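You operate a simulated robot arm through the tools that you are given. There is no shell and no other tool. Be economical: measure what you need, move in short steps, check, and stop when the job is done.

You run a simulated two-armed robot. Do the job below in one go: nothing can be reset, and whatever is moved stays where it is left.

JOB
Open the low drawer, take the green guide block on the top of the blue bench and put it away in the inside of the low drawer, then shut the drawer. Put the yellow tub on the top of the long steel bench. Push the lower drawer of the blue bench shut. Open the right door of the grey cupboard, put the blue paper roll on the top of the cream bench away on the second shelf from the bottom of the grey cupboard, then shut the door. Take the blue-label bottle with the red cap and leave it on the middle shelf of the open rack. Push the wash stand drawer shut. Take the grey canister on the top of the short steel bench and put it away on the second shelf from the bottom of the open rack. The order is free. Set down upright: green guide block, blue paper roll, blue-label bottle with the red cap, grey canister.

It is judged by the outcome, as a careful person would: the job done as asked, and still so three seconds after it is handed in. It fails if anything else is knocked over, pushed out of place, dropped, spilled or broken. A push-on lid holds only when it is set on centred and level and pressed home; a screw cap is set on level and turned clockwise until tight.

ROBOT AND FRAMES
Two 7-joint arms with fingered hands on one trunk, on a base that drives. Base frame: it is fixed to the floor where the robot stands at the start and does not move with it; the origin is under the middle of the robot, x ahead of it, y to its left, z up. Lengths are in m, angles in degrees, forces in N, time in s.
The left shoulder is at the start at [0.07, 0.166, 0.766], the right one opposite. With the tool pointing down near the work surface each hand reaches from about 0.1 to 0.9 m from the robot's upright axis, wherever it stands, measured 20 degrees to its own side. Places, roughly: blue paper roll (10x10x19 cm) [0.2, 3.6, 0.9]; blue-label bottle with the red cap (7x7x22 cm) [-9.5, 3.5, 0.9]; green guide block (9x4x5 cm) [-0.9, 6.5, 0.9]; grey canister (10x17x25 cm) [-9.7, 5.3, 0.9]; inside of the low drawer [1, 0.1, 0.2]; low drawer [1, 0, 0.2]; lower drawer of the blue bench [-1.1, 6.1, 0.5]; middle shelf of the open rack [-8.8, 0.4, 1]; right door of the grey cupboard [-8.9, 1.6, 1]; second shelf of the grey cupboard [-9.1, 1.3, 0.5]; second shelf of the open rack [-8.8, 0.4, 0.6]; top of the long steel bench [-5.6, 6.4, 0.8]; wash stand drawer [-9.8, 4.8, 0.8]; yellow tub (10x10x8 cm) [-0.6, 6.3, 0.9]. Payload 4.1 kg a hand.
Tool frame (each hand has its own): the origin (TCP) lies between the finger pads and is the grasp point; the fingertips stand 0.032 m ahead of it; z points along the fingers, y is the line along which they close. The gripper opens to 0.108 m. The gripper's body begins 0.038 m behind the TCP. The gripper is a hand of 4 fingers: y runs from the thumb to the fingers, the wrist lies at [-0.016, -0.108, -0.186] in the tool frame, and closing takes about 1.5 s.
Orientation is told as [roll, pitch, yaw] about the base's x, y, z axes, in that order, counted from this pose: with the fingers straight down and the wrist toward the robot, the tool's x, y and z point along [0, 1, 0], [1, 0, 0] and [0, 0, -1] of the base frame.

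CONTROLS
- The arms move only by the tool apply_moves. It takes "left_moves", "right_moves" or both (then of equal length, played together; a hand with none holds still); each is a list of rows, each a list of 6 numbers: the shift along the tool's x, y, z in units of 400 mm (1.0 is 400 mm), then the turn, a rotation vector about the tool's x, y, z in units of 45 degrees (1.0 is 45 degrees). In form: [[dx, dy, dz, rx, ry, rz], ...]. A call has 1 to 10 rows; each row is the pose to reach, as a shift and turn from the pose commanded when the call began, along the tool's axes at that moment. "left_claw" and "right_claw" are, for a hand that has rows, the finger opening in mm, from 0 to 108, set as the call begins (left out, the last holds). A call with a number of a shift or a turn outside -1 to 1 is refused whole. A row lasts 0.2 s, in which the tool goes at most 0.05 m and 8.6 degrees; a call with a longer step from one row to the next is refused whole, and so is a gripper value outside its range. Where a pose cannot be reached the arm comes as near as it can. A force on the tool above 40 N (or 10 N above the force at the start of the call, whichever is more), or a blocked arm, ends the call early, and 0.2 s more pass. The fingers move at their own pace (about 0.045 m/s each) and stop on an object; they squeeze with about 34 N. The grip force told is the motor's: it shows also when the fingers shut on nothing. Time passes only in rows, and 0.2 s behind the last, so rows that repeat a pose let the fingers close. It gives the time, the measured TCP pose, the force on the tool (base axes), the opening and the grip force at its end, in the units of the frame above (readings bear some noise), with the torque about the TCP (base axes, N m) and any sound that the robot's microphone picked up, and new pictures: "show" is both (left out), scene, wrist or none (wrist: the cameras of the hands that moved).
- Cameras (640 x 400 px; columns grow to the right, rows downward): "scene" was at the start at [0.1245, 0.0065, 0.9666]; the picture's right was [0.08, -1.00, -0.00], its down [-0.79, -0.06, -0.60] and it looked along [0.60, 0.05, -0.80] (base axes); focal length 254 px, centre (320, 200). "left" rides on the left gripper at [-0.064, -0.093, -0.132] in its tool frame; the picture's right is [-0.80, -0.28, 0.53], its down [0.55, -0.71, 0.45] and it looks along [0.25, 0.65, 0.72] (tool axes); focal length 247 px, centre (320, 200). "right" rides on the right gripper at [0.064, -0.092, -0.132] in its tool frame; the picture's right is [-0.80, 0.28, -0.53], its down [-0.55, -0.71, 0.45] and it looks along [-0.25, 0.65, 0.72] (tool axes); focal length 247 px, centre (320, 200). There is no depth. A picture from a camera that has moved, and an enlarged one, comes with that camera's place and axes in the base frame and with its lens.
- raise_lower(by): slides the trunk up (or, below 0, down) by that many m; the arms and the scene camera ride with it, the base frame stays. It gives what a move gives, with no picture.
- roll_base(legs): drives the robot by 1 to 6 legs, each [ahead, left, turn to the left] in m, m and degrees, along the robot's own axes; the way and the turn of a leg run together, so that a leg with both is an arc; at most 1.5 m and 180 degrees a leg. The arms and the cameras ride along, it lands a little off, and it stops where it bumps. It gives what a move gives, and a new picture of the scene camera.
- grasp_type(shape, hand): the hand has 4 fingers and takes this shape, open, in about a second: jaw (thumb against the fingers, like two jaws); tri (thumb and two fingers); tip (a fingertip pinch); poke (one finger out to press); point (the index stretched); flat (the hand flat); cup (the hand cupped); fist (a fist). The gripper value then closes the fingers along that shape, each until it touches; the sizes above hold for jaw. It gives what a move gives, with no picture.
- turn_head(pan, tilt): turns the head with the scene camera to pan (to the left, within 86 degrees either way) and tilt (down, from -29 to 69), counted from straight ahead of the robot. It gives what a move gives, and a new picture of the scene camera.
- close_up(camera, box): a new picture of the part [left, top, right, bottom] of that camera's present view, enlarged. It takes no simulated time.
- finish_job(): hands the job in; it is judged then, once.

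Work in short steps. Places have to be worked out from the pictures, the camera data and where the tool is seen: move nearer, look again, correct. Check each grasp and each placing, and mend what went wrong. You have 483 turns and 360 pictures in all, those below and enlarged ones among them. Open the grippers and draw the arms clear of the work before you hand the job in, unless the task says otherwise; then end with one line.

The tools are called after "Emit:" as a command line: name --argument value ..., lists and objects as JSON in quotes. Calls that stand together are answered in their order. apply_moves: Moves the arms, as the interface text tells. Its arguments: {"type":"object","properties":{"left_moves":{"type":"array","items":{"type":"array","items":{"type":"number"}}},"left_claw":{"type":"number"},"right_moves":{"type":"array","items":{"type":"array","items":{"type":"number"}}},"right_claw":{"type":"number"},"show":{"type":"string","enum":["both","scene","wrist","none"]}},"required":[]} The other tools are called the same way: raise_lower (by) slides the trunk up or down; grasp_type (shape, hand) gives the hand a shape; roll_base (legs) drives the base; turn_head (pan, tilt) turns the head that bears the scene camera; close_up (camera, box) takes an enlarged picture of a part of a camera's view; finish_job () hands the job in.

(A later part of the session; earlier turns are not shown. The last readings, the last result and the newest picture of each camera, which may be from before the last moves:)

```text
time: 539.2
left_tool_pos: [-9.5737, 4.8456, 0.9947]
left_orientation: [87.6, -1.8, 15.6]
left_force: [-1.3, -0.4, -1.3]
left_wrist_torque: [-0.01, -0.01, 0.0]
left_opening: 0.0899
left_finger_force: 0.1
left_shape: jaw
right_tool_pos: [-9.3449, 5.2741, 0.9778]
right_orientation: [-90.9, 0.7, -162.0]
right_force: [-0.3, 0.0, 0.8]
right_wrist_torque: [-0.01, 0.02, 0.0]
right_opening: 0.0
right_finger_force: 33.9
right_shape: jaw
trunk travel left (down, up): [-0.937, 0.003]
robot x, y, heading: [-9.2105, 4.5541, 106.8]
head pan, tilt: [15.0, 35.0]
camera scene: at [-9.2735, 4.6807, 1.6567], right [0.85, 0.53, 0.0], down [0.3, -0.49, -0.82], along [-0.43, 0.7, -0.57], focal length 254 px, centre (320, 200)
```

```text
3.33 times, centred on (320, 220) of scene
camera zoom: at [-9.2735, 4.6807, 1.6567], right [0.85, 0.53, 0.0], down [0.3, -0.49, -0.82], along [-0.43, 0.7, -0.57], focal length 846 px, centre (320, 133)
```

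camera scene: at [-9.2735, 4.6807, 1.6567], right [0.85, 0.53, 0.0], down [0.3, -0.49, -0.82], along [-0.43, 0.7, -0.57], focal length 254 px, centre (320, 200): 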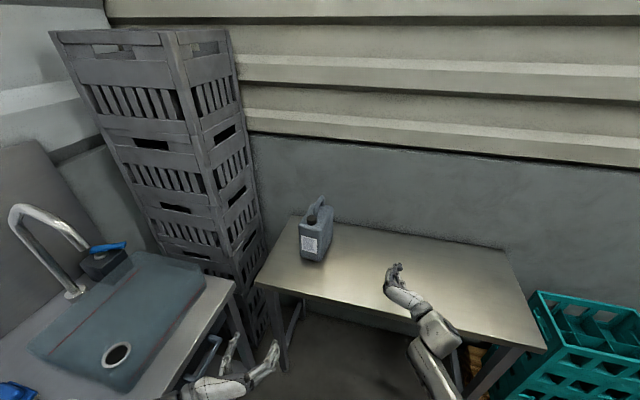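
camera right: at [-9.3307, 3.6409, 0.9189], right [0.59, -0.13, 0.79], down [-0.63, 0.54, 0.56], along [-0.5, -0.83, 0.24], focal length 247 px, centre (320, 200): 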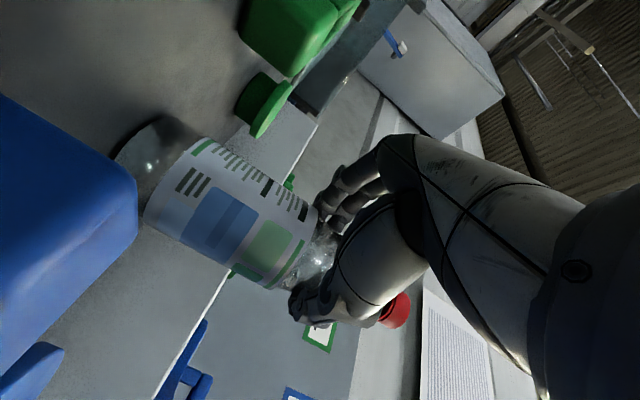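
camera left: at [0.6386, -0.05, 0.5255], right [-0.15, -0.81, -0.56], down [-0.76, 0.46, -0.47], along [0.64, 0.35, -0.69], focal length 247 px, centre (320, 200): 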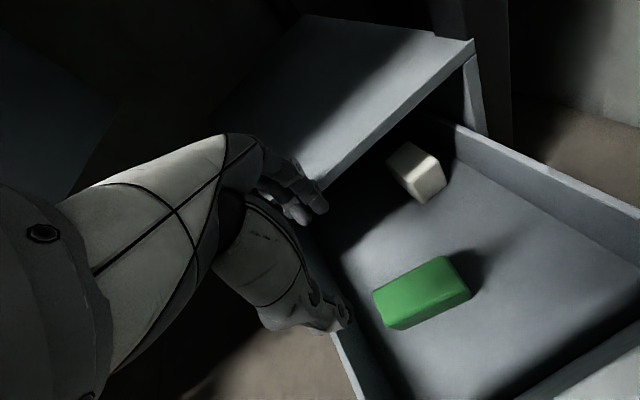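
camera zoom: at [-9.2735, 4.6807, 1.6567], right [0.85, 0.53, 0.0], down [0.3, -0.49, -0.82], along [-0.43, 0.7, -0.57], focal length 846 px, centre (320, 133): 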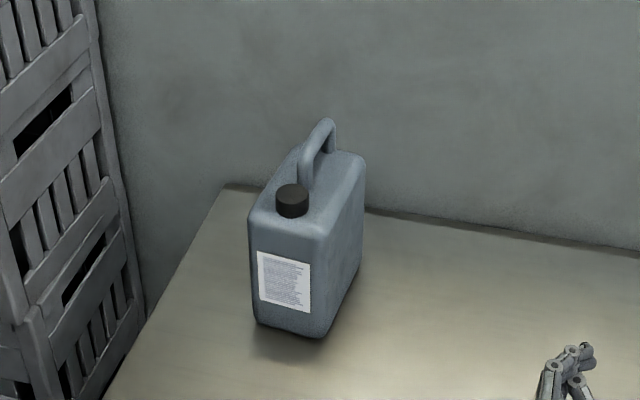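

Handle bar centre ≈ [-9.696, 5.364, 1.09], along heading 107°. I'll raise and pitch the left hand 15° down, and roll ahead.

Emit:
apply_moves --left_moves '[[0.08, 0.012, 0.07, 0, -0.08, 0], [0.16, 0.025, 0.15, 0, -0.16, 0], [0.24, 0.038, 0.23, 0, -0.25, 0], [0.32, 0.05, 0.3, 0, -0.333, 0], [0.36, 0.055, 0.33, 0, -0.333, 0]]' --left_claw 70 --show "none"

Emit:
roll_base --legs '[[0.2, 0.0, 0]]'

Emit:
close_up --camera "left" --box '[0, 0, 640, 400]'

```text
time: 540.4
left_tool_pos: [-9.593, 4.9829, 1.1354]
left_orientation: [72.6, -1.8, 15.5]
left_force: [0.4, -1.4, 0.5]
left_wrist_torque: [-0.03, 0.01, 0.05]
left_opening: 0.0702
left_finger_force: 0.1
left_shape: jaw
right_tool_pos: [-9.3459, 5.2748, 0.978]
right_orientation: [-91.0, 0.8, -161.9]
right_force: [0.3, -0.4, 0.0]
right_wrist_torque: [-0.02, 0.01, 0.01]
right_opening: 0.0001
right_finger_force: 33.8
right_shape: jaw
trunk travel left (down, up): [-0.937, 0.003]
robot x, y, heading: [-9.2107, 4.5586, 107.0]
head pan, tilt: [15.0, 35.0]
```

```text
time: 542.0
left_tool_pos: [-9.6513, 5.1729, 1.1349]
left_orientation: [72.7, -1.8, 15.5]
left_force: [0.4, -0.2, -0.6]
left_wrist_torque: [0.03, 0.02, 0.01]
left_opening: 0.0703
left_finger_force: 0.0
left_shape: jaw
right_tool_pos: [-9.4034, 5.4654, 0.9798]
right_orientation: [-91.0, 0.8, -161.9]
right_force: [0.5, 0.6, -0.5]
right_wrist_torque: [-0.04, -0.02, -0.01]
right_opening: 0.0
right_finger_force: 33.5
right_shape: jaw
trunk travel left (down, up): [-0.937, 0.003]
robot x, y, heading: [-9.2735, 4.7479, 106.9]
head pan, tilt: [15.0, 35.0]
camera scene: at [-9.3315, 4.8705, 1.6569], right [0.85, 0.53, 0.0], down [0.3, -0.49, -0.82], along [-0.43, 0.7, -0.57], focal length 254 px, centre (320, 200)
```

scene: 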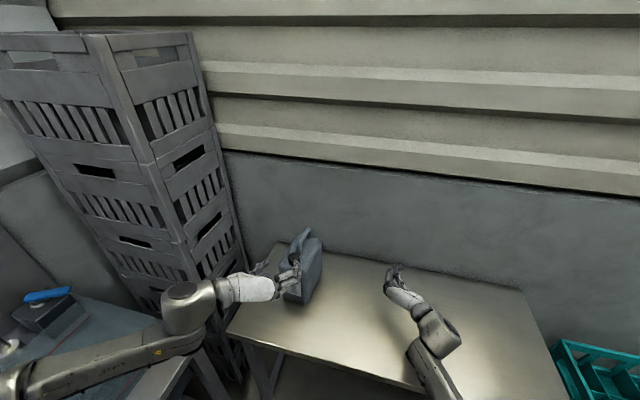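

```text
1.00 times, centred on (320, 200) of left (not enlarged: the box is as wide or as high as the picture)
camera zoom: at [-9.7007, 5.0092, 1.1092], right [-0.32, 0.19, -0.93], down [-0.85, 0.38, 0.37], along [0.42, 0.91, 0.04], focal length 247 px, centre (320, 200)
```

zoom: 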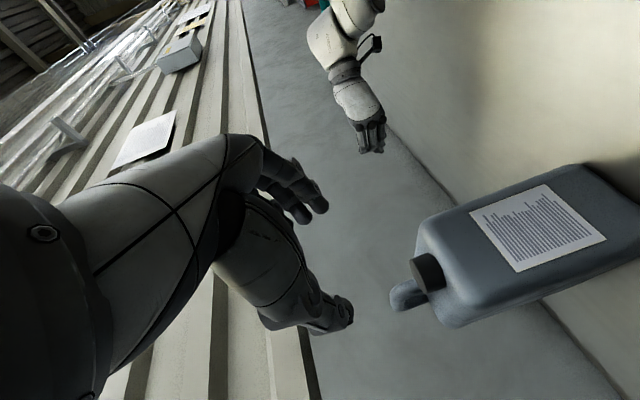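

The hand axis points right at the handle. Advance 12 cm, check, then continue.

Emit:
apply_moves --left_moves '[[0.039, 0.02, 0.08, 0, 0, 0], [0.039, 0.02, 0.18, 0, 0, 0], [0.039, 0.02, 0.28, 0, 0, 0], [0.039, 0.02, 0.34, 0, 0, 0]]' --show "wrist"

```text
time: 543.0
left_tool_pos: [-9.6794, 5.3064, 1.1088]
left_orientation: [72.6, -1.7, 15.5]
left_force: [0.6, 0.1, -0.1]
left_wrist_torque: [-0.03, 0.01, -0.01]
left_opening: 0.0704
left_finger_force: 0.0
left_shape: jaw
right_tool_pos: [-9.4032, 5.4658, 0.9788]
right_orientation: [-90.9, 0.9, -161.8]
right_force: [0.2, -0.4, 0.2]
right_wrist_torque: [0.01, 0.0, 0.01]
right_opening: 0.0
right_finger_force: 33.9
right_shape: jaw
trunk travel left (down, up): [-0.937, 0.003]
robot x, y, heading: [-9.2669, 4.7473, 107.1]
head pan, tilt: [15.0, 35.0]
camera left: at [-9.7289, 5.1424, 1.0834], right [-0.32, 0.19, -0.93], down [-0.85, 0.38, 0.37], along [0.42, 0.91, 0.04], focal length 247 px, centre (320, 200)
```

left: 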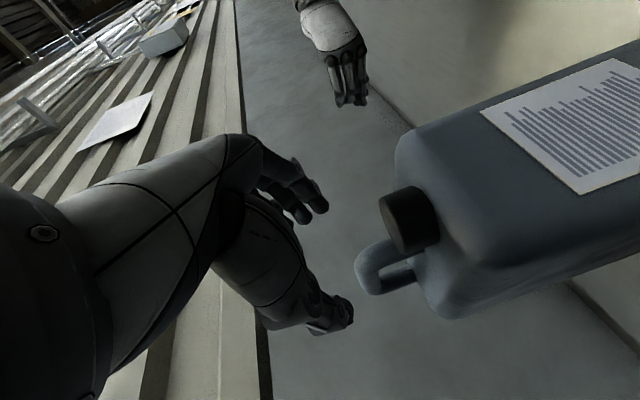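

The handle bar is centred between thumb and fingers, about 6 cm ahead. Advance and close.

Emit:
apply_moves --left_moves '[[0.01, 0, 0.08, 0, 0, 0], [0.015, 0, 0.17, 0, 0, 0], [0.015, 0, 0.17, 0, 0, 0]]' --show "wrist"

Emit:
apply_moves --left_moves '[[0, 0, 0, 0, 0, 0], [0, 0, 0, 0, 0, 0], [0, 0, 0, 0, 0, 0], [0, 0, 0, 0, 0, 0], [0, 0, 0, 0, 0, 0]]' --left_claw 0 --show "wrist"

```text
time: 543.8
left_tool_pos: [-9.6944, 5.3689, 1.0965]
left_orientation: [72.7, -1.8, 15.5]
left_force: [0.5, -0.9, 0.0]
left_wrist_torque: [0.04, 0.0, -0.01]
left_opening: 0.0705
left_finger_force: 0.1
left_shape: jaw
right_tool_pos: [-9.4043, 5.4651, 0.9794]
right_orientation: [-90.9, 0.8, -161.8]
right_force: [0.1, -0.1, 0.2]
right_wrist_torque: [0.01, -0.01, 0.01]
right_opening: 0.0
right_finger_force: 33.9
right_shape: jaw
trunk travel left (down, up): [-0.937, 0.003]
robot x, y, heading: [-9.2704, 4.7487, 106.6]
head pan, tilt: [15.0, 35.0]
camera left: at [-9.7462, 5.205, 1.0701], right [-0.32, 0.19, -0.93], down [-0.85, 0.38, 0.37], along [0.42, 0.91, 0.04], focal length 247 px, centre (320, 200)
```

left: 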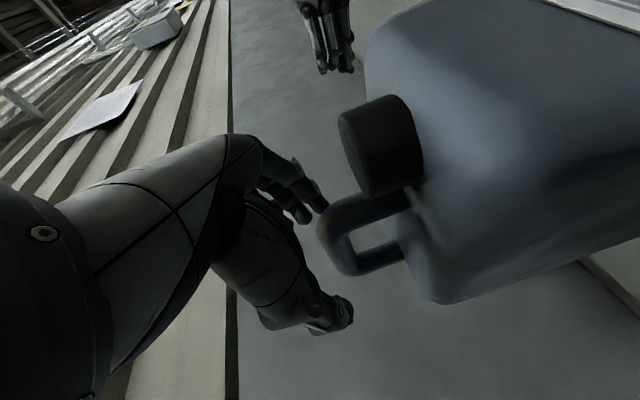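

```text
time: 545.0
left_tool_pos: [-9.6972, 5.3693, 1.096]
left_orientation: [72.8, -1.8, 15.6]
left_force: [-3.6, 0.2, 5.9]
left_wrist_torque: [0.1, 0.1, 0.03]
left_opening: 0.0055
left_finger_force: 27.9
left_shape: jaw
right_tool_pos: [-9.4054, 5.4669, 0.9789]
right_orientation: [-91.0, 0.9, -161.8]
right_force: [0.5, -0.4, -0.4]
right_wrist_torque: [0.02, 0.03, 0.01]
right_opening: 0.0
right_finger_force: 34.2
right_shape: jaw
trunk travel left (down, up): [-0.937, 0.003]
robot x, y, heading: [-9.2721, 4.7457, 106.9]
head pan, tilt: [15.0, 35.0]
camera left: at [-9.7471, 5.2059, 1.0705], right [-0.32, 0.19, -0.93], down [-0.85, 0.38, 0.37], along [0.42, 0.91, 0.04], focal length 247 px, centre (320, 200)
```

left: 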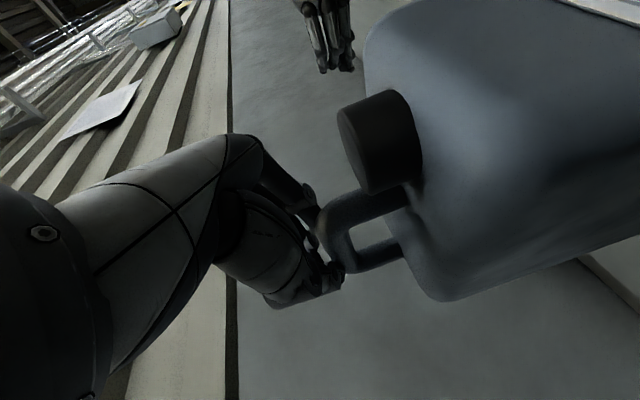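

The fingers closed just above the bar. Open, lower 2 cm and close again.

Emit:
apply_moves --left_moves '[[0, 0, 0, 0, 0, 0], [0, 0, 0, 0, 0, 0], [0, 0, 0, 0, 0, 0], [0, 0, 0, 0, 0, 0], [-0.03, 0, 0.005, 0, 0, 0], [-0.055, 0, 0.01, 0, 0, 0], [-0.055, 0, 0.01, 0, 0, 0]]' --left_claw 70 --show "none"

Emit:
apply_moves --left_moves '[[0, 0, 0, 0, 0, 0], [0, 0, 0, 0, 0, 0], [0, 0, 0, 0, 0, 0], [0, 0, 0, 0, 0, 0], [0, 0, 0, 0, 0, 0]]' --left_claw 0 --show "wrist"

```text
time: 546.6
left_tool_pos: [-9.6945, 5.3672, 1.0729]
left_orientation: [72.6, -1.8, 15.6]
left_force: [-0.9, -0.5, -1.1]
left_wrist_torque: [-0.01, 0.0, -0.01]
left_opening: 0.0699
left_finger_force: 0.1
left_shape: jaw
right_tool_pos: [-9.4047, 5.4659, 0.9787]
right_orientation: [-91.0, 0.8, -161.8]
right_force: [0.0, 0.5, 0.4]
right_wrist_torque: [0.0, 0.0, 0.0]
right_opening: 0.0
right_finger_force: 34.4
right_shape: jaw
trunk travel left (down, up): [-0.937, 0.003]
robot x, y, heading: [-9.2689, 4.7487, 106.9]
head pan, tilt: [15.0, 35.0]
```

```text
time: 547.8
left_tool_pos: [-9.6957, 5.3683, 1.071]
left_orientation: [72.6, -1.8, 15.6]
left_force: [-2.1, 0.4, 0.4]
left_wrist_torque: [0.07, 0.06, -0.13]
left_opening: 0.0051
left_finger_force: 28.2
left_shape: jaw
right_tool_pos: [-9.4055, 5.4662, 0.9784]
right_orientation: [-90.9, 1.0, -162.0]
right_force: [0.0, -0.1, 0.2]
right_wrist_torque: [0.01, 0.02, 0.01]
right_opening: 0.0
right_finger_force: 34.0
right_shape: jaw
trunk travel left (down, up): [-0.937, 0.003]
robot x, y, heading: [-9.2728, 4.7493, 107.0]
head pan, tilt: [15.0, 35.0]
camera left: at [-9.7455, 5.204, 1.0465], right [-0.32, 0.19, -0.93], down [-0.85, 0.38, 0.37], along [0.42, 0.91, 0.04], focal length 247 px, centre (320, 200)
```

left: 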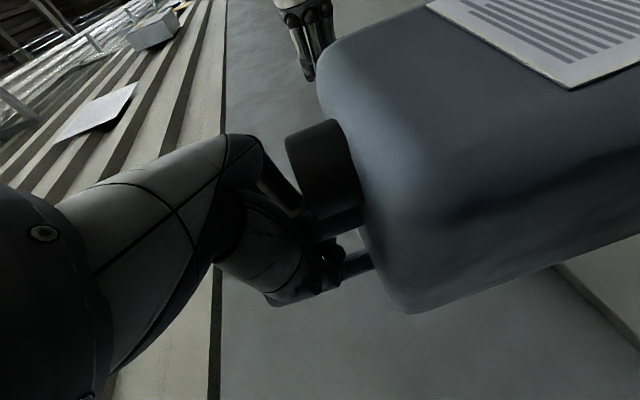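

Fingers are now around the bar. Test with a small lift.

Emit:
apply_moves --left_moves '[[0.03, 0, -0.01, 0, 0, 0], [0.06, 0, -0.02, 0, 0, 0], [0.1, 0, -0.03, 0, 0, 0]]' --show "scene"

```text
time: 548.6
left_tool_pos: [-9.696, 5.3687, 1.1123]
left_orientation: [72.5, -1.8, 15.5]
left_force: [0.5, 1.1, -12.9]
left_wrist_torque: [0.08, -0.01, 0.01]
left_opening: 0.0045
left_finger_force: 34.3
left_shape: jaw
right_tool_pos: [-9.404, 5.4666, 0.9778]
right_orientation: [-90.9, 1.0, -161.8]
right_force: [0.3, 0.4, -0.6]
right_wrist_torque: [0.0, 0.0, -0.01]
right_opening: 0.0
right_finger_force: 34.4
right_shape: jaw
trunk travel left (down, up): [-0.937, 0.003]
robot x, y, heading: [-9.2691, 4.7495, 106.8]
head pan, tilt: [15.0, 35.0]
camera scene: at [-9.3334, 4.874, 1.6564], right [0.85, 0.53, 0.0], down [0.3, -0.49, -0.82], along [-0.43, 0.69, -0.57], focal length 254 px, centre (320, 200)
```

scene: 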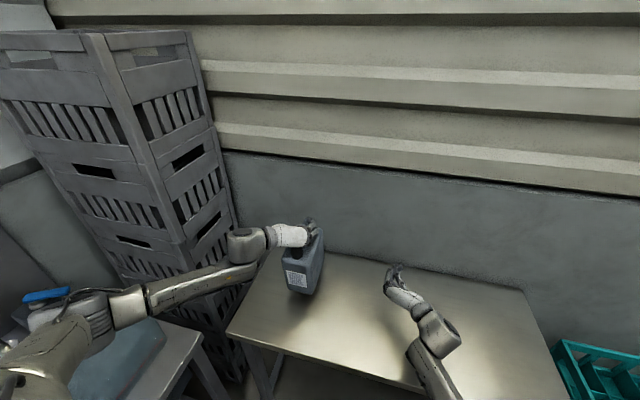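

The canister lifts cleanly (≈1.3 kg). Raise it more, back out, and turn toward the rack wall.

Emit:
apply_moves --left_moves '[[0.08, 0, -0.02, 0, 0, 0], [0.16, 0, -0.04, 0, 0, 0], [0.22, 0, -0.06, 0, 0, 0]]' --show "none"

Emit:
roll_base --legs '[[-0.5, 0, 0], [0, -0.4, 0], [0, 0, 90]]'

```text
time: 549.4
left_tool_pos: [-9.6993, 5.3718, 1.2034]
left_orientation: [72.3, -1.7, 15.5]
left_force: [-0.2, -0.8, -13.3]
left_wrist_torque: [0.13, -0.02, 0.03]
left_opening: 0.0044
left_finger_force: 34.2
left_shape: jaw
right_tool_pos: [-9.4032, 5.4678, 0.9763]
right_orientation: [-90.9, 0.9, -161.8]
right_force: [0.2, 0.4, -0.5]
right_wrist_torque: [0.01, 0.03, 0.01]
right_opening: 0.0003
right_finger_force: 33.9
right_shape: jaw
trunk travel left (down, up): [-0.937, 0.003]
robot x, y, heading: [-9.2707, 4.7492, 106.9]
head pan, tilt: [15.0, 35.0]
```

```text
time: 558.3
left_tool_pos: [-9.3635, 3.9571, 1.2035]
left_orientation: [72.5, -1.8, 106.0]
left_force: [0.3, -0.3, -13.5]
left_wrist_torque: [0.08, 0.07, 0.0]
left_opening: 0.0045
left_finger_force: 33.9
left_shape: jaw
right_tool_pos: [-9.4617, 4.2502, 0.9775]
right_orientation: [-90.8, 0.8, -71.5]
right_force: [-0.3, 0.2, -0.4]
right_wrist_torque: [0.04, -0.01, 0.01]
right_opening: 0.0002
right_finger_force: 34.5
right_shape: jaw
trunk travel left (down, up): [-0.937, 0.003]
robot x, y, heading: [-8.7446, 4.3928, -162.4]
head pan, tilt: [15.0, 35.0]
camera scene: at [-8.8688, 4.3269, 1.6564], right [-0.54, 0.84, 0.0], down [0.49, 0.31, -0.82], along [-0.69, -0.44, -0.58], focal length 254 px, centre (320, 200)
```

scene: 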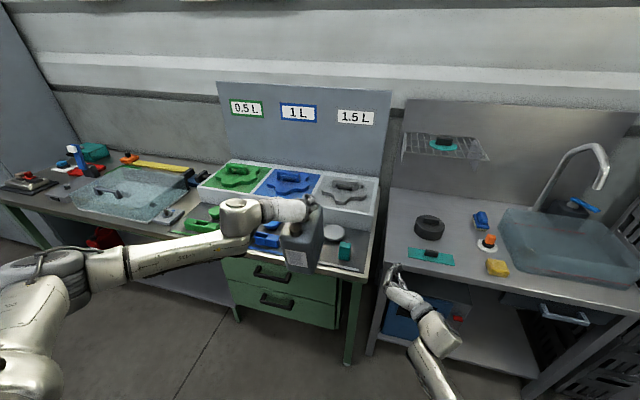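

I'll retract the right hand, back off, and strafe left to the open rack.

Emit:
apply_moves --right_moves '[[0, 0, -0.12, 0, 0, 0], [0, 0, -0.24, 0, 0, 0], [0, 0, -0.36, 0, 0, 0], [0, 0, -0.48, 0, 0, 0], [0, 0, -0.6, 0, 0, 0], [0, 0, -0.72, 0, 0, 0]]' --show "none"

Emit:
roll_base --legs '[[-0.5, 0, -0.6], [0, 1.4, 0], [0, 1.4, 0], [0, 0.64, 0]]'

Emit:
turn_head --pan 10 --tilt 30

```text
time: 559.7
left_tool_pos: [-9.3631, 3.9558, 1.2042]
left_orientation: [72.6, -1.9, 105.9]
left_force: [0.5, 0.1, -13.4]
left_wrist_torque: [0.0, -0.04, -0.02]
left_opening: 0.0045
left_finger_force: 33.6
left_shape: jaw
right_tool_pos: [-9.1865, 4.3424, 0.9751]
right_orientation: [-91.0, 0.9, -71.4]
right_force: [-0.4, -0.4, 0.8]
right_wrist_torque: [0.0, 0.0, -0.07]
right_opening: 0.0
right_finger_force: 34.2
right_shape: jaw
trunk travel left (down, up): [-0.937, 0.003]
robot x, y, heading: [-8.7432, 4.3891, -162.9]
head pan, tilt: [15.0, 35.0]
```

```text
time: 578.9
left_tool_pos: [-7.9074, 0.8298, 1.2029]
left_orientation: [72.5, -1.9, 105.3]
left_force: [0.3, 0.2, -12.5]
left_wrist_torque: [0.15, 0.0, -0.01]
left_opening: 0.0046
left_finger_force: 34.2
left_shape: jaw
right_tool_pos: [-7.7275, 1.2142, 0.9738]
right_orientation: [-91.0, 0.8, -72.0]
right_force: [-0.3, -0.2, -0.5]
right_wrist_torque: [-0.01, 0.03, 0.0]
right_opening: 0.0001
right_finger_force: 34.0
right_shape: jaw
trunk travel left (down, up): [-0.937, 0.003]
robot x, y, heading: [-7.2822, 1.2577, -163.6]
head pan, tilt: [15.0, 35.0]
camera scene: at [-7.4088, 1.1947, 1.6565], right [-0.53, 0.85, 0.0], down [0.49, 0.3, -0.82], along [-0.7, -0.43, -0.57], focal length 254 px, centre (320, 200)
```

scene: 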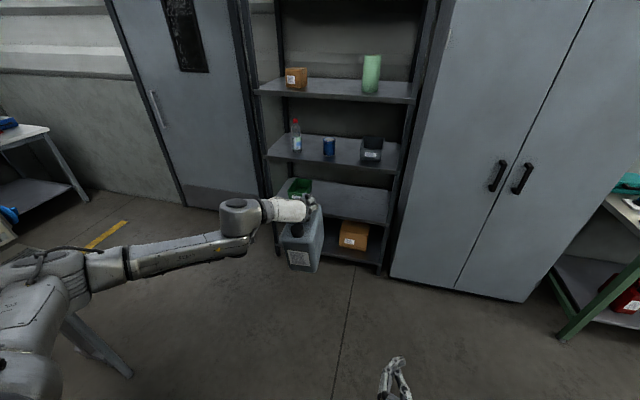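

```text
time: 579.5
left_tool_pos: [-7.9077, 0.8281, 1.2026]
left_orientation: [72.3, -1.9, 105.3]
left_force: [0.4, 0.5, -12.3]
left_wrist_torque: [0.11, -0.06, -0.01]
left_opening: 0.0046
left_finger_force: 33.9
left_shape: jaw
right_tool_pos: [-7.7281, 1.2141, 0.9732]
right_orientation: [-90.9, 0.9, -72.1]
right_force: [-0.2, -0.3, -0.6]
right_wrist_torque: [-0.01, 0.02, 0.02]
right_opening: 0.0
right_finger_force: 33.9
right_shape: jaw
trunk travel left (down, up): [-0.937, 0.003]
robot x, y, heading: [-7.2856, 1.2562, -163.2]
head pan, tilt: [10.0, 30.0]
camera scene: at [-7.4145, 1.1995, 1.6642], right [-0.45, 0.89, 0.0], down [0.45, 0.23, -0.86], along [-0.77, -0.39, -0.5], focal length 254 px, centre (320, 200)
```

scene: 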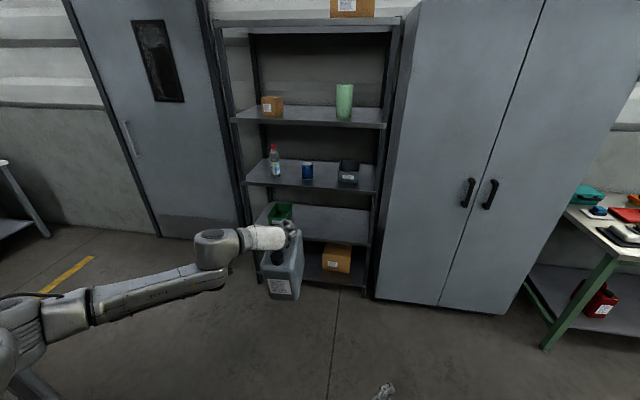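

The right part of the second shelf is free (edge z≈0.55, u 3.0–3.38). Lower the trunk and approach.

Emit:
raise_lower --by -0.375

Emit:
roll_base --legs '[[0.55, -0.03, 0]]'

Emit:
close_up --camera "scene" --box '[160, 100, 460, 330]'

```text
time: 583.2
left_tool_pos: [-7.9069, 0.8301, 0.8279]
left_orientation: [72.6, -1.8, 105.4]
left_force: [0.3, -0.1, -12.2]
left_wrist_torque: [0.14, -0.04, -0.01]
left_opening: 0.0047
left_finger_force: 34.0
left_shape: jaw
right_tool_pos: [-7.7273, 1.213, 0.5984]
right_orientation: [-90.9, 0.9, -72.0]
right_force: [-0.2, 0.7, 0.3]
right_wrist_torque: [0.0, -0.03, 0.0]
right_opening: 0.0
right_finger_force: 34.1
right_shape: jaw
trunk travel left (down, up): [-0.562, 0.378]
robot x, y, heading: [-7.2854, 1.2557, -163.2]
head pan, tilt: [10.0, 30.0]
```

```text
time: 586.4
left_tool_pos: [-8.4469, 0.6969, 0.8276]
left_orientation: [72.4, -1.9, 105.4]
left_force: [0.6, -1.3, -12.8]
left_wrist_torque: [0.08, 0.04, 0.03]
left_opening: 0.0044
left_finger_force: 33.9
left_shape: jaw
right_tool_pos: [-8.2661, 1.082, 0.5975]
right_orientation: [-90.8, 0.9, -72.0]
right_force: [1.2, 0.3, -0.5]
right_wrist_torque: [-0.01, -0.03, 0.0]
right_opening: 0.0
right_finger_force: 34.3
right_shape: jaw
trunk travel left (down, up): [-0.562, 0.378]
robot x, y, heading: [-7.8251, 1.1274, -163.4]
head pan, tilt: [10.0, 30.0]
camera scene: at [-7.9532, 1.0685, 1.2892], right [-0.45, 0.89, 0.0], down [0.45, 0.23, -0.86], along [-0.77, -0.39, -0.5], focal length 254 px, centre (320, 200)
```

scene: 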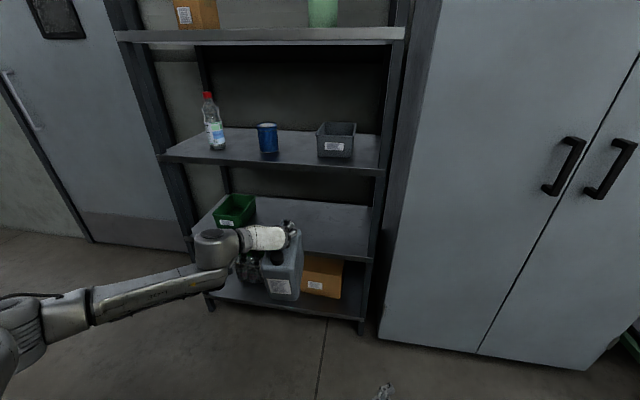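

```text
1.74 times, centred on (310, 215) of scene
camera zoom: at [-7.9532, 1.0685, 1.2892], right [-0.45, 0.89, 0.0], down [0.45, 0.23, -0.86], along [-0.77, -0.39, -0.5], focal length 441 px, centre (337, 174)
```

zoom: 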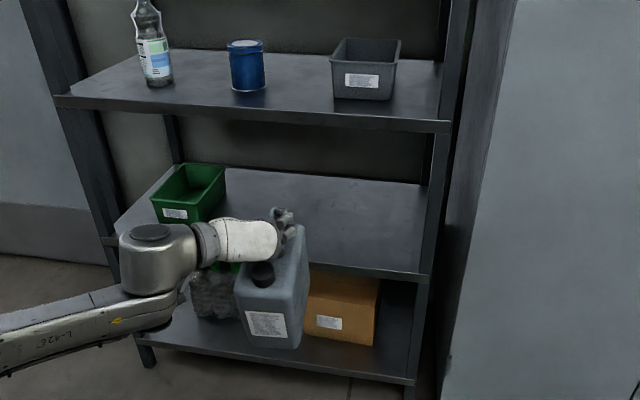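

Can bottom ≈0.60 over the shelf ≈0.56. Advance in two steps.

Emit:
roll_base --legs '[[0.2, 0, 0]]'

Emit:
roll_base --legs '[[0.13, 0, 0]]'

Emit:
close_up --camera "scene" --box '[160, 140, 460, 370]'

```text
time: 588.0
left_tool_pos: [-8.6393, 0.6389, 0.8287]
left_orientation: [72.4, -1.8, 105.4]
left_force: [-0.8, -0.9, -12.7]
left_wrist_torque: [0.05, 0.05, 0.01]
left_opening: 0.0046
left_finger_force: 33.4
left_shape: jaw
right_tool_pos: [-8.4578, 1.0235, 0.5971]
right_orientation: [-90.8, 0.9, -71.8]
right_force: [0.2, 0.3, -0.9]
right_wrist_torque: [0.02, 0.0, -0.02]
right_opening: 0.0001
right_finger_force: 33.5
right_shape: jaw
trunk travel left (down, up): [-0.562, 0.378]
robot x, y, heading: [-8.015, 1.067, -163.3]
head pan, tilt: [10.0, 30.0]
camera scene: at [-8.1463, 1.0101, 1.2891], right [-0.45, 0.89, 0.0], down [0.45, 0.23, -0.86], along [-0.77, -0.39, -0.5], focal length 254 px, centre (320, 200)
```

scene: 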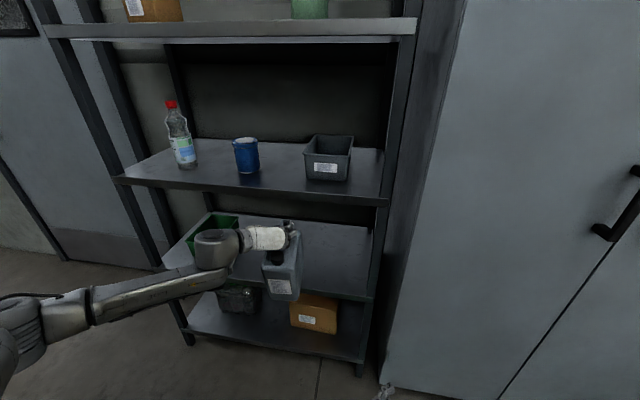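

```text
time: 589.2
left_tool_pos: [-8.7631, 0.601, 0.8267]
left_orientation: [72.3, -1.8, 105.4]
left_force: [-0.7, -0.1, -13.7]
left_wrist_torque: [0.02, 0.08, 0.0]
left_opening: 0.0045
left_finger_force: 34.4
left_shape: jaw
right_tool_pos: [-8.5838, 0.9872, 0.5973]
right_orientation: [-90.9, 0.8, -71.9]
right_force: [0.4, 0.2, -0.5]
right_wrist_torque: [-0.03, 0.01, 0.01]
right_opening: 0.0001
right_finger_force: 34.0
right_shape: jaw
trunk travel left (down, up): [-0.562, 0.378]
robot x, y, heading: [-8.144, 1.0307, -163.1]
head pan, tilt: [10.0, 30.0]
camera scene: at [-8.2712, 0.9723, 1.2891], right [-0.45, 0.89, 0.0], down [0.45, 0.23, -0.86], along [-0.77, -0.39, -0.5], focal length 254 px, centre (320, 200)
```

scene: 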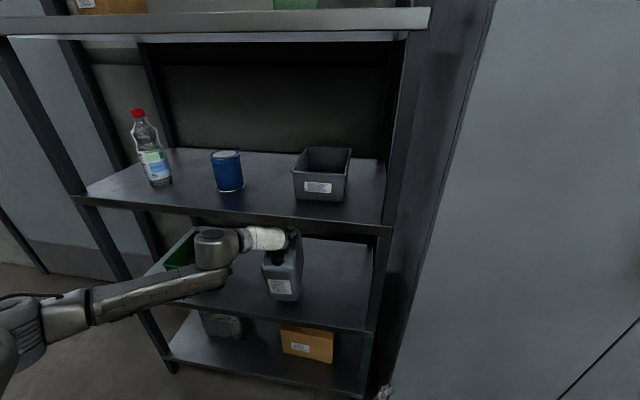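

```text
1.74 times, centred on (310, 255) of scene
camera zoom: at [-8.2712, 0.9723, 1.2891], right [-0.45, 0.89, 0.0], down [0.45, 0.23, -0.86], along [-0.77, -0.39, -0.5], focal length 441 px, centre (337, 104)
```

zoom: 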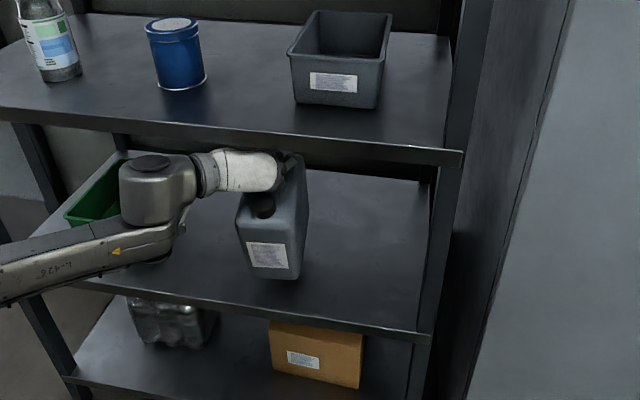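

The can is well over the shelf. Lower it slowly to contact.

Emit:
apply_moves --left_moves '[[-0.036, 0, 0.011, 0, 0, 0], [-0.071, 0, 0.023, 0, 0, 0]]' --show "none"

Emit:
apply_moves --left_moves '[[-0.015, 0, 0.005, 0, 0, 0], [-0.03, 0, 0.01, 0, 0, 0], [-0.045, 0, 0.014, 0, 0, 0], [-0.06, 0, 0.019, 0, 0, 0], [-0.075, 0, 0.024, 0, 0, 0], [-0.09, 0, 0.029, 0, 0, 0]]' --show "none"

```text
time: 589.8
left_tool_pos: [-8.7635, 0.6012, 0.7952]
left_orientation: [72.3, -1.9, 105.6]
left_force: [0.2, -0.1, -12.6]
left_wrist_torque: [0.07, -0.06, 0.02]
left_opening: 0.0047
left_finger_force: 33.7
left_shape: jaw
right_tool_pos: [-8.5827, 0.9861, 0.5978]
right_orientation: [-90.8, 0.8, -71.9]
right_force: [0.5, 0.5, -0.4]
right_wrist_torque: [0.0, -0.01, -0.03]
right_opening: 0.0
right_finger_force: 34.1
right_shape: jaw
trunk travel left (down, up): [-0.562, 0.378]
robot x, y, heading: [-8.1428, 1.0306, -163.2]
head pan, tilt: [10.0, 30.0]
```

```text
time: 591.2
left_tool_pos: [-8.7621, 0.603, 0.7611]
left_orientation: [72.5, -1.9, 105.4]
left_force: [-0.6, 1.0, 2.0]
left_wrist_torque: [0.0, 0.03, -0.03]
left_opening: 0.0029
left_finger_force: 33.9
left_shape: jaw
right_tool_pos: [-8.583, 0.9872, 0.5989]
right_orientation: [-90.8, 0.7, -71.9]
right_force: [0.1, 0.8, 0.3]
right_wrist_torque: [0.02, 0.01, 0.0]
right_opening: 0.0
right_finger_force: 34.2
right_shape: jaw
trunk travel left (down, up): [-0.562, 0.378]
robot x, y, heading: [-8.1421, 1.0276, -163.5]
head pan, tilt: [10.0, 30.0]
```

The weight is off the hand: the can stands on the shelf. Open and check.

Emit:
apply_moves --left_moves '[[0, 0, 0, 0, 0, 0], [0, 0, 0, 0, 0, 0], [0, 0, 0, 0, 0, 0], [0, 0, 0, 0, 0, 0], [0, 0, 0, 0, 0, 0]]' --left_claw 80 --show "wrist"

```text
time: 592.4
left_tool_pos: [-8.7626, 0.6035, 0.7604]
left_orientation: [72.6, -1.8, 105.3]
left_force: [-0.9, -0.4, 0.4]
left_wrist_torque: [0.01, -0.03, 0.02]
left_opening: 0.0799
left_finger_force: 0.0
left_shape: jaw
right_tool_pos: [-8.5813, 0.9869, 0.5981]
right_orientation: [-90.9, 0.9, -71.8]
right_force: [-0.2, -0.4, -0.6]
right_wrist_torque: [0.0, 0.02, 0.01]
right_opening: 0.0002
right_finger_force: 33.6
right_shape: jaw
trunk travel left (down, up): [-0.562, 0.378]
robot x, y, heading: [-8.1383, 1.0279, -163.1]
head pan, tilt: [10.0, 30.0]
camera left: at [-8.5984, 0.5544, 0.736], right [-0.19, -0.32, -0.93], down [-0.38, -0.85, 0.37], along [-0.91, 0.42, 0.04], focal length 247 px, centre (320, 200)
```

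left: 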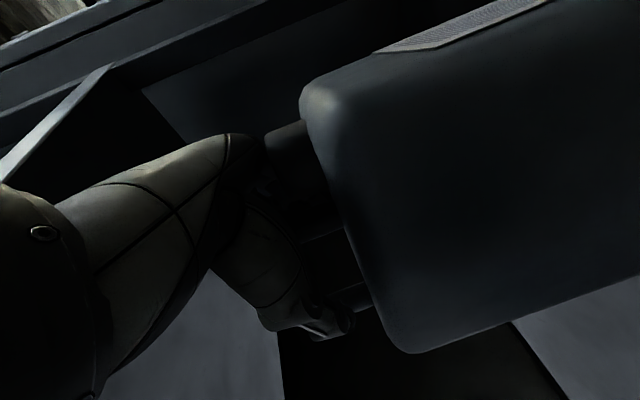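

Open. Withdraw along the finger axis (back and slightly up).

Emit:
apply_moves --left_moves '[[0.02, 0, -0.03, 0, 0, 0], [0.03, 0, -0.1, 0, 0, 0], [0.03, 0, -0.2, 0, 0, 0], [0.03, 0, -0.3, 0, 0, 0], [0.03, 0, -0.4, 0, 0, 0]]' --show "none"

Emit:
roll_base --legs '[[-0.4, 0, 0]]'

Emit:
close_up --camera "scene" --box '[160, 40, 420, 330]'

```text
time: 593.6
left_tool_pos: [-8.6177, 0.6427, 0.823]
left_orientation: [72.5, -1.9, 105.4]
left_force: [-0.7, -0.2, -0.5]
left_wrist_torque: [0.03, 0.0, -0.03]
left_opening: 0.0801
left_finger_force: 0.0
left_shape: jaw
right_tool_pos: [-8.5813, 0.9876, 0.5987]
right_orientation: [-91.0, 0.9, -72.0]
right_force: [0.0, 0.3, -0.6]
right_wrist_torque: [-0.03, -0.01, 0.02]
right_opening: 0.0002
right_finger_force: 33.8
right_shape: jaw
trunk travel left (down, up): [-0.562, 0.378]
robot x, y, heading: [-8.1384, 1.032, -163.3]
head pan, tilt: [10.0, 30.0]
```

```text
time: 596.1
left_tool_pos: [-8.2348, 0.756, 0.8208]
left_orientation: [72.5, -1.9, 105.5]
left_force: [0.7, -0.3, 0.9]
left_wrist_torque: [-0.02, 0.0, -0.03]
left_opening: 0.0797
left_finger_force: 0.0
left_shape: jaw
right_tool_pos: [-8.2021, 1.1009, 0.599]
right_orientation: [-91.0, 0.9, -71.9]
right_force: [-0.4, 0.0, 0.1]
right_wrist_torque: [0.0, 0.01, -0.02]
right_opening: 0.0
right_finger_force: 33.9
right_shape: jaw
trunk travel left (down, up): [-0.562, 0.378]
robot x, y, heading: [-7.7616, 1.1434, -163.1]
head pan, tilt: [10.0, 30.0]
camera scene: at [-7.8863, 1.0895, 1.2896], right [-0.45, 0.89, 0.0], down [0.44, 0.23, -0.87], along [-0.77, -0.39, -0.5], focal length 254 px, centre (320, 200)
```

scene: 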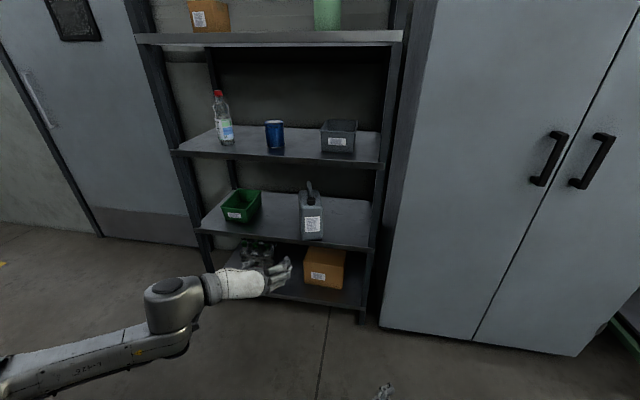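

```text
1.38 times, centred on (290, 185) of scene
camera zoom: at [-7.8863, 1.0895, 1.2896], right [-0.45, 0.89, 0.0], down [0.44, 0.23, -0.87], along [-0.77, -0.39, -0.5], focal length 350 px, centre (361, 221)
```

zoom: 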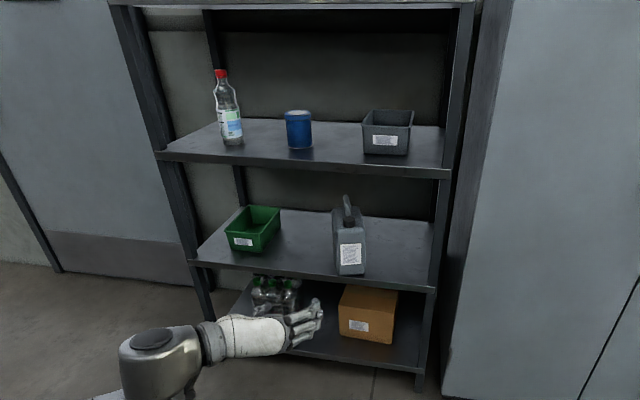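

Canister, bottle and cupboard are all done. Last task: the yellow tub. I'll raise the trunk and drive back toward the blue bench.

Emit:
raise_lower --by 0.37

Emit:
roll_base --legs '[[-0.3, -1.3, 0], [-0.13, -1.2, 0], [-0.13, -0.75, 0], [0, 0, 159]]'

```text
time: 599.7
left_tool_pos: [-8.2362, 0.7564, 1.1903]
left_orientation: [72.5, -1.8, 105.6]
left_force: [0.9, -0.2, 0.0]
left_wrist_torque: [0.0, 0.0, -0.02]
left_opening: 0.0799
left_finger_force: 0.0
left_shape: jaw
right_tool_pos: [-8.2012, 1.1002, 0.9695]
right_orientation: [-90.9, 0.9, -71.9]
right_force: [-0.1, 0.2, -0.3]
right_wrist_torque: [0.03, 0.0, 0.04]
right_opening: 0.0002
right_finger_force: 33.9
right_shape: jaw
trunk travel left (down, up): [-0.932, 0.008]
robot x, y, heading: [-7.7609, 1.1428, -162.9]
head pan, tilt: [10.0, 30.0]
```

```text
time: 622.3
left_tool_pos: [-7.6213, 4.6014, 1.1901]
left_orientation: [72.5, -1.8, -95.6]
left_force: [-0.2, 0.3, 0.2]
left_wrist_torque: [-0.01, 0.01, 0.01]
left_opening: 0.0799
left_finger_force: 0.0
left_shape: jaw
right_tool_pos: [-7.7787, 4.2931, 0.9683]
right_orientation: [-91.0, 1.0, 87.1]
right_force: [0.2, 0.0, 0.5]
right_wrist_torque: [-0.04, 0.01, 0.02]
right_opening: 0.0
right_finger_force: 34.1
right_shape: jaw
trunk travel left (down, up): [-0.932, 0.008]
robot x, y, heading: [-8.2049, 4.4115, -4.1]
head pan, tilt: [10.0, 30.0]
camera scene: at [-8.0671, 4.4179, 1.6595], right [0.1, -0.99, 0.0], down [-0.5, -0.05, -0.87], along [0.86, 0.09, -0.5], focal length 254 px, centre (320, 200)
```

scene: 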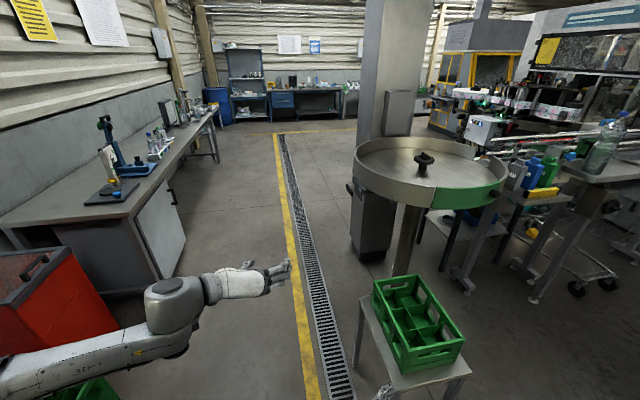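

The stand with the green crate is to the front right; I'll veer left along the drain line, then continue east past the long steel bench.

Emit:
roll_base --legs '[[0.6, 0.42, 0], [1.3, 0.2, 0], [1.3, 0.05, 0]]'

Emit:
turn_head --pan 75 --tilt 25

```text
time: 638.6
left_tool_pos: [-4.3797, 5.0418, 1.1917]
left_orientation: [72.5, -1.7, -96.3]
left_force: [0.4, -0.4, -0.6]
left_wrist_torque: [-0.01, 0.0, 0.0]
left_opening: 0.0799
left_finger_force: 0.1
left_shape: jaw
right_tool_pos: [-4.5422, 4.7362, 0.9696]
right_orientation: [-90.9, 0.8, 86.4]
right_force: [0.0, 0.1, 0.2]
right_wrist_torque: [0.0, -0.01, -0.02]
right_opening: 0.0
right_finger_force: 34.5
right_shape: jaw
trunk travel left (down, up): [-0.932, 0.008]
robot x, y, heading: [-4.9634, 4.8637, -5.0]
head pan, tilt: [10.0, 30.0]
camera scene: at [-4.8205, 4.8634, 1.6597], right [0.09, -1.0, 0.0], down [-0.5, -0.04, -0.86], along [0.86, 0.08, -0.5], focal length 254 px, centre (320, 200)
```

scene: 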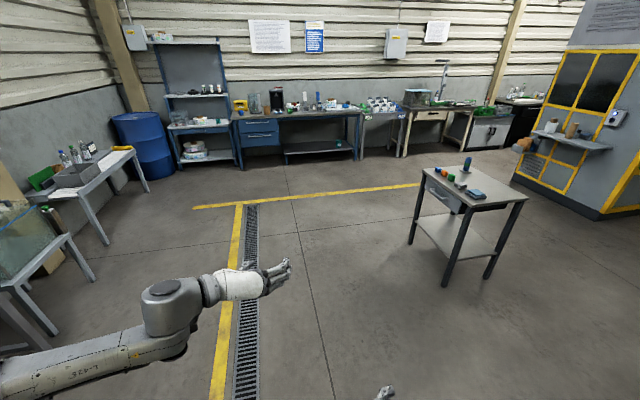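

```text
time: 640.0
left_tool_pos: [-4.3856, 5.043, 1.1947]
left_orientation: [72.7, -1.7, -96.3]
left_force: [0.2, 0.5, -0.8]
left_wrist_torque: [0.03, -0.01, 0.01]
left_opening: 0.0797
left_finger_force: 0.1
left_shape: jaw
right_tool_pos: [-4.5463, 4.7364, 0.972]
right_orientation: [-91.3, 0.8, 86.3]
right_force: [-0.5, 0.7, -0.4]
right_wrist_torque: [-0.01, 0.0, 0.0]
right_opening: 0.0
right_finger_force: 34.4
right_shape: jaw
trunk travel left (down, up): [-0.932, 0.008]
robot x, y, heading: [-4.9709, 4.8607, -5.0]
head pan, tilt: [75.0, 25.0]
camera scene: at [-4.8781, 4.9423, 1.668], right [0.94, -0.34, -0.01], down [-0.15, -0.4, -0.91], along [0.31, 0.85, -0.42], focal length 254 px, centre (320, 200)
```

scene: 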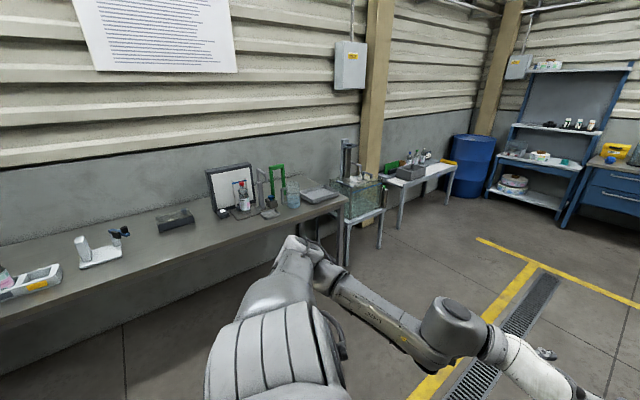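

The long steel bench has a free spot near [-5.21, 6.32]. Now drive to the blue bench, slightly left of the tub.

Emit:
roll_base --legs '[[1.2, 0.7, 0], [1.2, 0.7, 0], [0.24, 0.18, 0]]'

Emit:
raise_lower --by -0.1

Emit:
apply_moves --left_moves '[[0, 0, 0, 0.071, -0.121, -0.097], [0, 0, 0, 0.142, -0.242, -0.194], [0, 0, 0, 0.213, -0.362, -0.29], [0, 0, 0, 0.284, -0.483, -0.387], [0, 0, 0, 0.355, -0.604, -0.484], [0, 0, 0, 0.427, -0.725, -0.581]]' --left_claw 108 --show "none"

Emit:
apply_moves --left_moves '[[0, 0, 0, 0.071, -0.121, -0.097], [0, 0, 0, 0.142, -0.242, -0.194], [0, 0, 0, 0.213, -0.362, -0.29], [0, 0, 0, 0.284, -0.483, -0.387], [0, 0, 0, 0.355, -0.604, -0.484], [0, 0, 0, 0.427, -0.725, -0.581]]' --show "none"

```text
time: 648.2
left_tool_pos: [-3.1151, 5.6203, 1.1928]
left_orientation: [72.7, -2.3, -96.5]
left_force: [-0.9, 0.1, 0.1]
left_wrist_torque: [-0.02, 0.01, 0.02]
left_opening: 0.0801
left_finger_force: 0.1
left_shape: jaw
right_tool_pos: [-3.2754, 5.3145, 0.9734]
right_orientation: [-91.3, 1.3, 86.0]
right_force: [1.0, 0.0, -0.4]
right_wrist_torque: [-0.01, -0.05, 0.03]
right_opening: 0.0003
right_finger_force: 33.7
right_shape: jaw
trunk travel left (down, up): [-0.932, 0.008]
robot x, y, heading: [-3.6969, 5.4308, -5.3]
head pan, tilt: [75.0, 25.0]
stopped in leg 2: the robot was blocked; the commanded pose is now the measured one
camera scene: at [-3.6211, 5.5101, 1.6688], right [0.94, -0.35, 0.0], down [-0.14, -0.39, -0.91], along [0.32, 0.85, -0.42], focal length 254 px, centre (320, 200)
```

scene: 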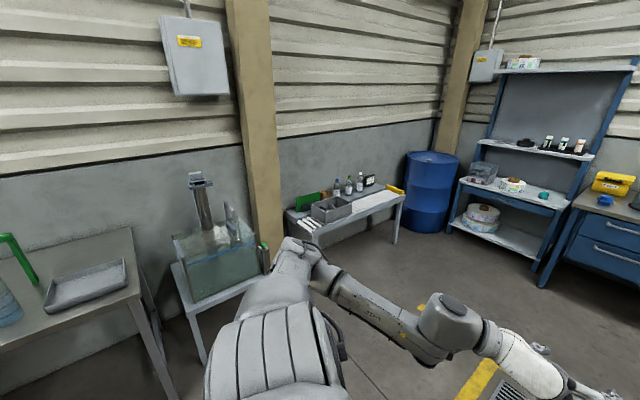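

```text
time: 649.5
left_tool_pos: [-3.1176, 5.617, 1.0948]
left_orientation: [72.8, -2.2, -96.6]
left_force: [-0.7, 0.9, 0.0]
left_wrist_torque: [-0.01, 0.0, -0.01]
left_opening: 0.0801
left_finger_force: 0.1
left_shape: jaw
right_tool_pos: [-3.2799, 5.3111, 0.8737]
right_orientation: [-91.2, 1.4, 86.0]
right_force: [0.8, 0.0, 0.1]
right_wrist_torque: [-0.01, 0.01, 0.01]
right_opening: 0.0002
right_finger_force: 33.6
right_shape: jaw
trunk travel left (down, up): [-0.832, 0.108]
robot x, y, heading: [-3.7, 5.4328, -4.9]
head pan, tilt: [75.0, 25.0]
```

```text
time: 650.9
left_tool_pos: [-3.1258, 5.6124, 1.0927]
left_orientation: [35.2, -12.1, -65.8]
left_force: [0.0, -0.4, -0.2]
left_wrist_torque: [0.02, -0.03, -0.04]
left_opening: 0.1076
left_finger_force: 0.0
left_shape: jaw
right_tool_pos: [-3.2878, 5.3069, 0.8731]
right_orientation: [-91.3, 1.2, 86.0]
right_force: [-0.3, -0.4, -0.5]
right_wrist_torque: [0.03, -0.01, 0.0]
right_opening: 0.0
right_finger_force: 33.9
right_shape: jaw
trunk travel left (down, up): [-0.832, 0.108]
robot x, y, heading: [-3.7103, 5.4312, -5.2]
head pan, tilt: [75.0, 25.0]
```

```text
time: 652.3
left_tool_pos: [-3.1207, 5.6138, 1.0952]
left_orientation: [-1.8, -1.2, -35.5]
left_force: [0.2, -0.2, -0.2]
left_wrist_torque: [0.01, -0.02, 0.02]
left_opening: 0.1078
left_finger_force: 0.0
left_shape: jaw
right_tool_pos: [-3.2793, 5.3064, 0.8718]
right_orientation: [-91.4, 1.1, 86.3]
right_force: [0.1, 0.2, -0.3]
right_wrist_torque: [0.0, -0.01, -0.01]
right_opening: 0.0003
right_finger_force: 34.1
right_shape: jaw
trunk travel left (down, up): [-0.832, 0.108]
robot x, y, heading: [-3.7012, 5.425, -4.6]
head pan, tilt: [75.0, 25.0]
```

The robot bumped the tank stand on its left. Move right, away from it, and check.

Emit:
roll_base --legs '[[0, -0.35, 0]]'

```text
time: 654.6
left_tool_pos: [-3.1427, 5.2751, 1.0914]
left_orientation: [-2.0, -1.1, -35.4]
left_force: [0.0, -0.4, 0.0]
left_wrist_torque: [-0.01, 0.02, 0.01]
left_opening: 0.1079
left_finger_force: 0.1
left_shape: jaw
right_tool_pos: [-3.3043, 4.9677, 0.8702]
right_orientation: [-91.1, 1.3, 86.1]
right_force: [-0.6, 0.3, 0.5]
right_wrist_torque: [-0.01, 0.02, 0.01]
right_opening: 0.0
right_finger_force: 34.2
right_shape: jaw
trunk travel left (down, up): [-0.832, 0.108]
robot x, y, heading: [-3.7285, 5.0837, -4.9]
head pan, tilt: [75.0, 25.0]
camera scene: at [-3.644, 5.1678, 1.5673], right [0.94, -0.34, 0.0], down [-0.15, -0.4, -0.91], along [0.31, 0.85, -0.42], focal length 254 px, centre (320, 200)
```

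scene: 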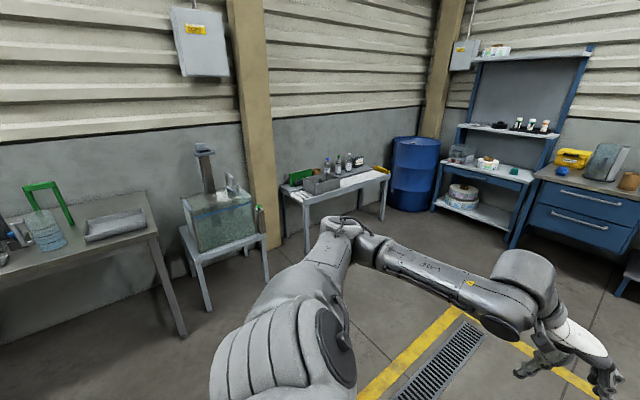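

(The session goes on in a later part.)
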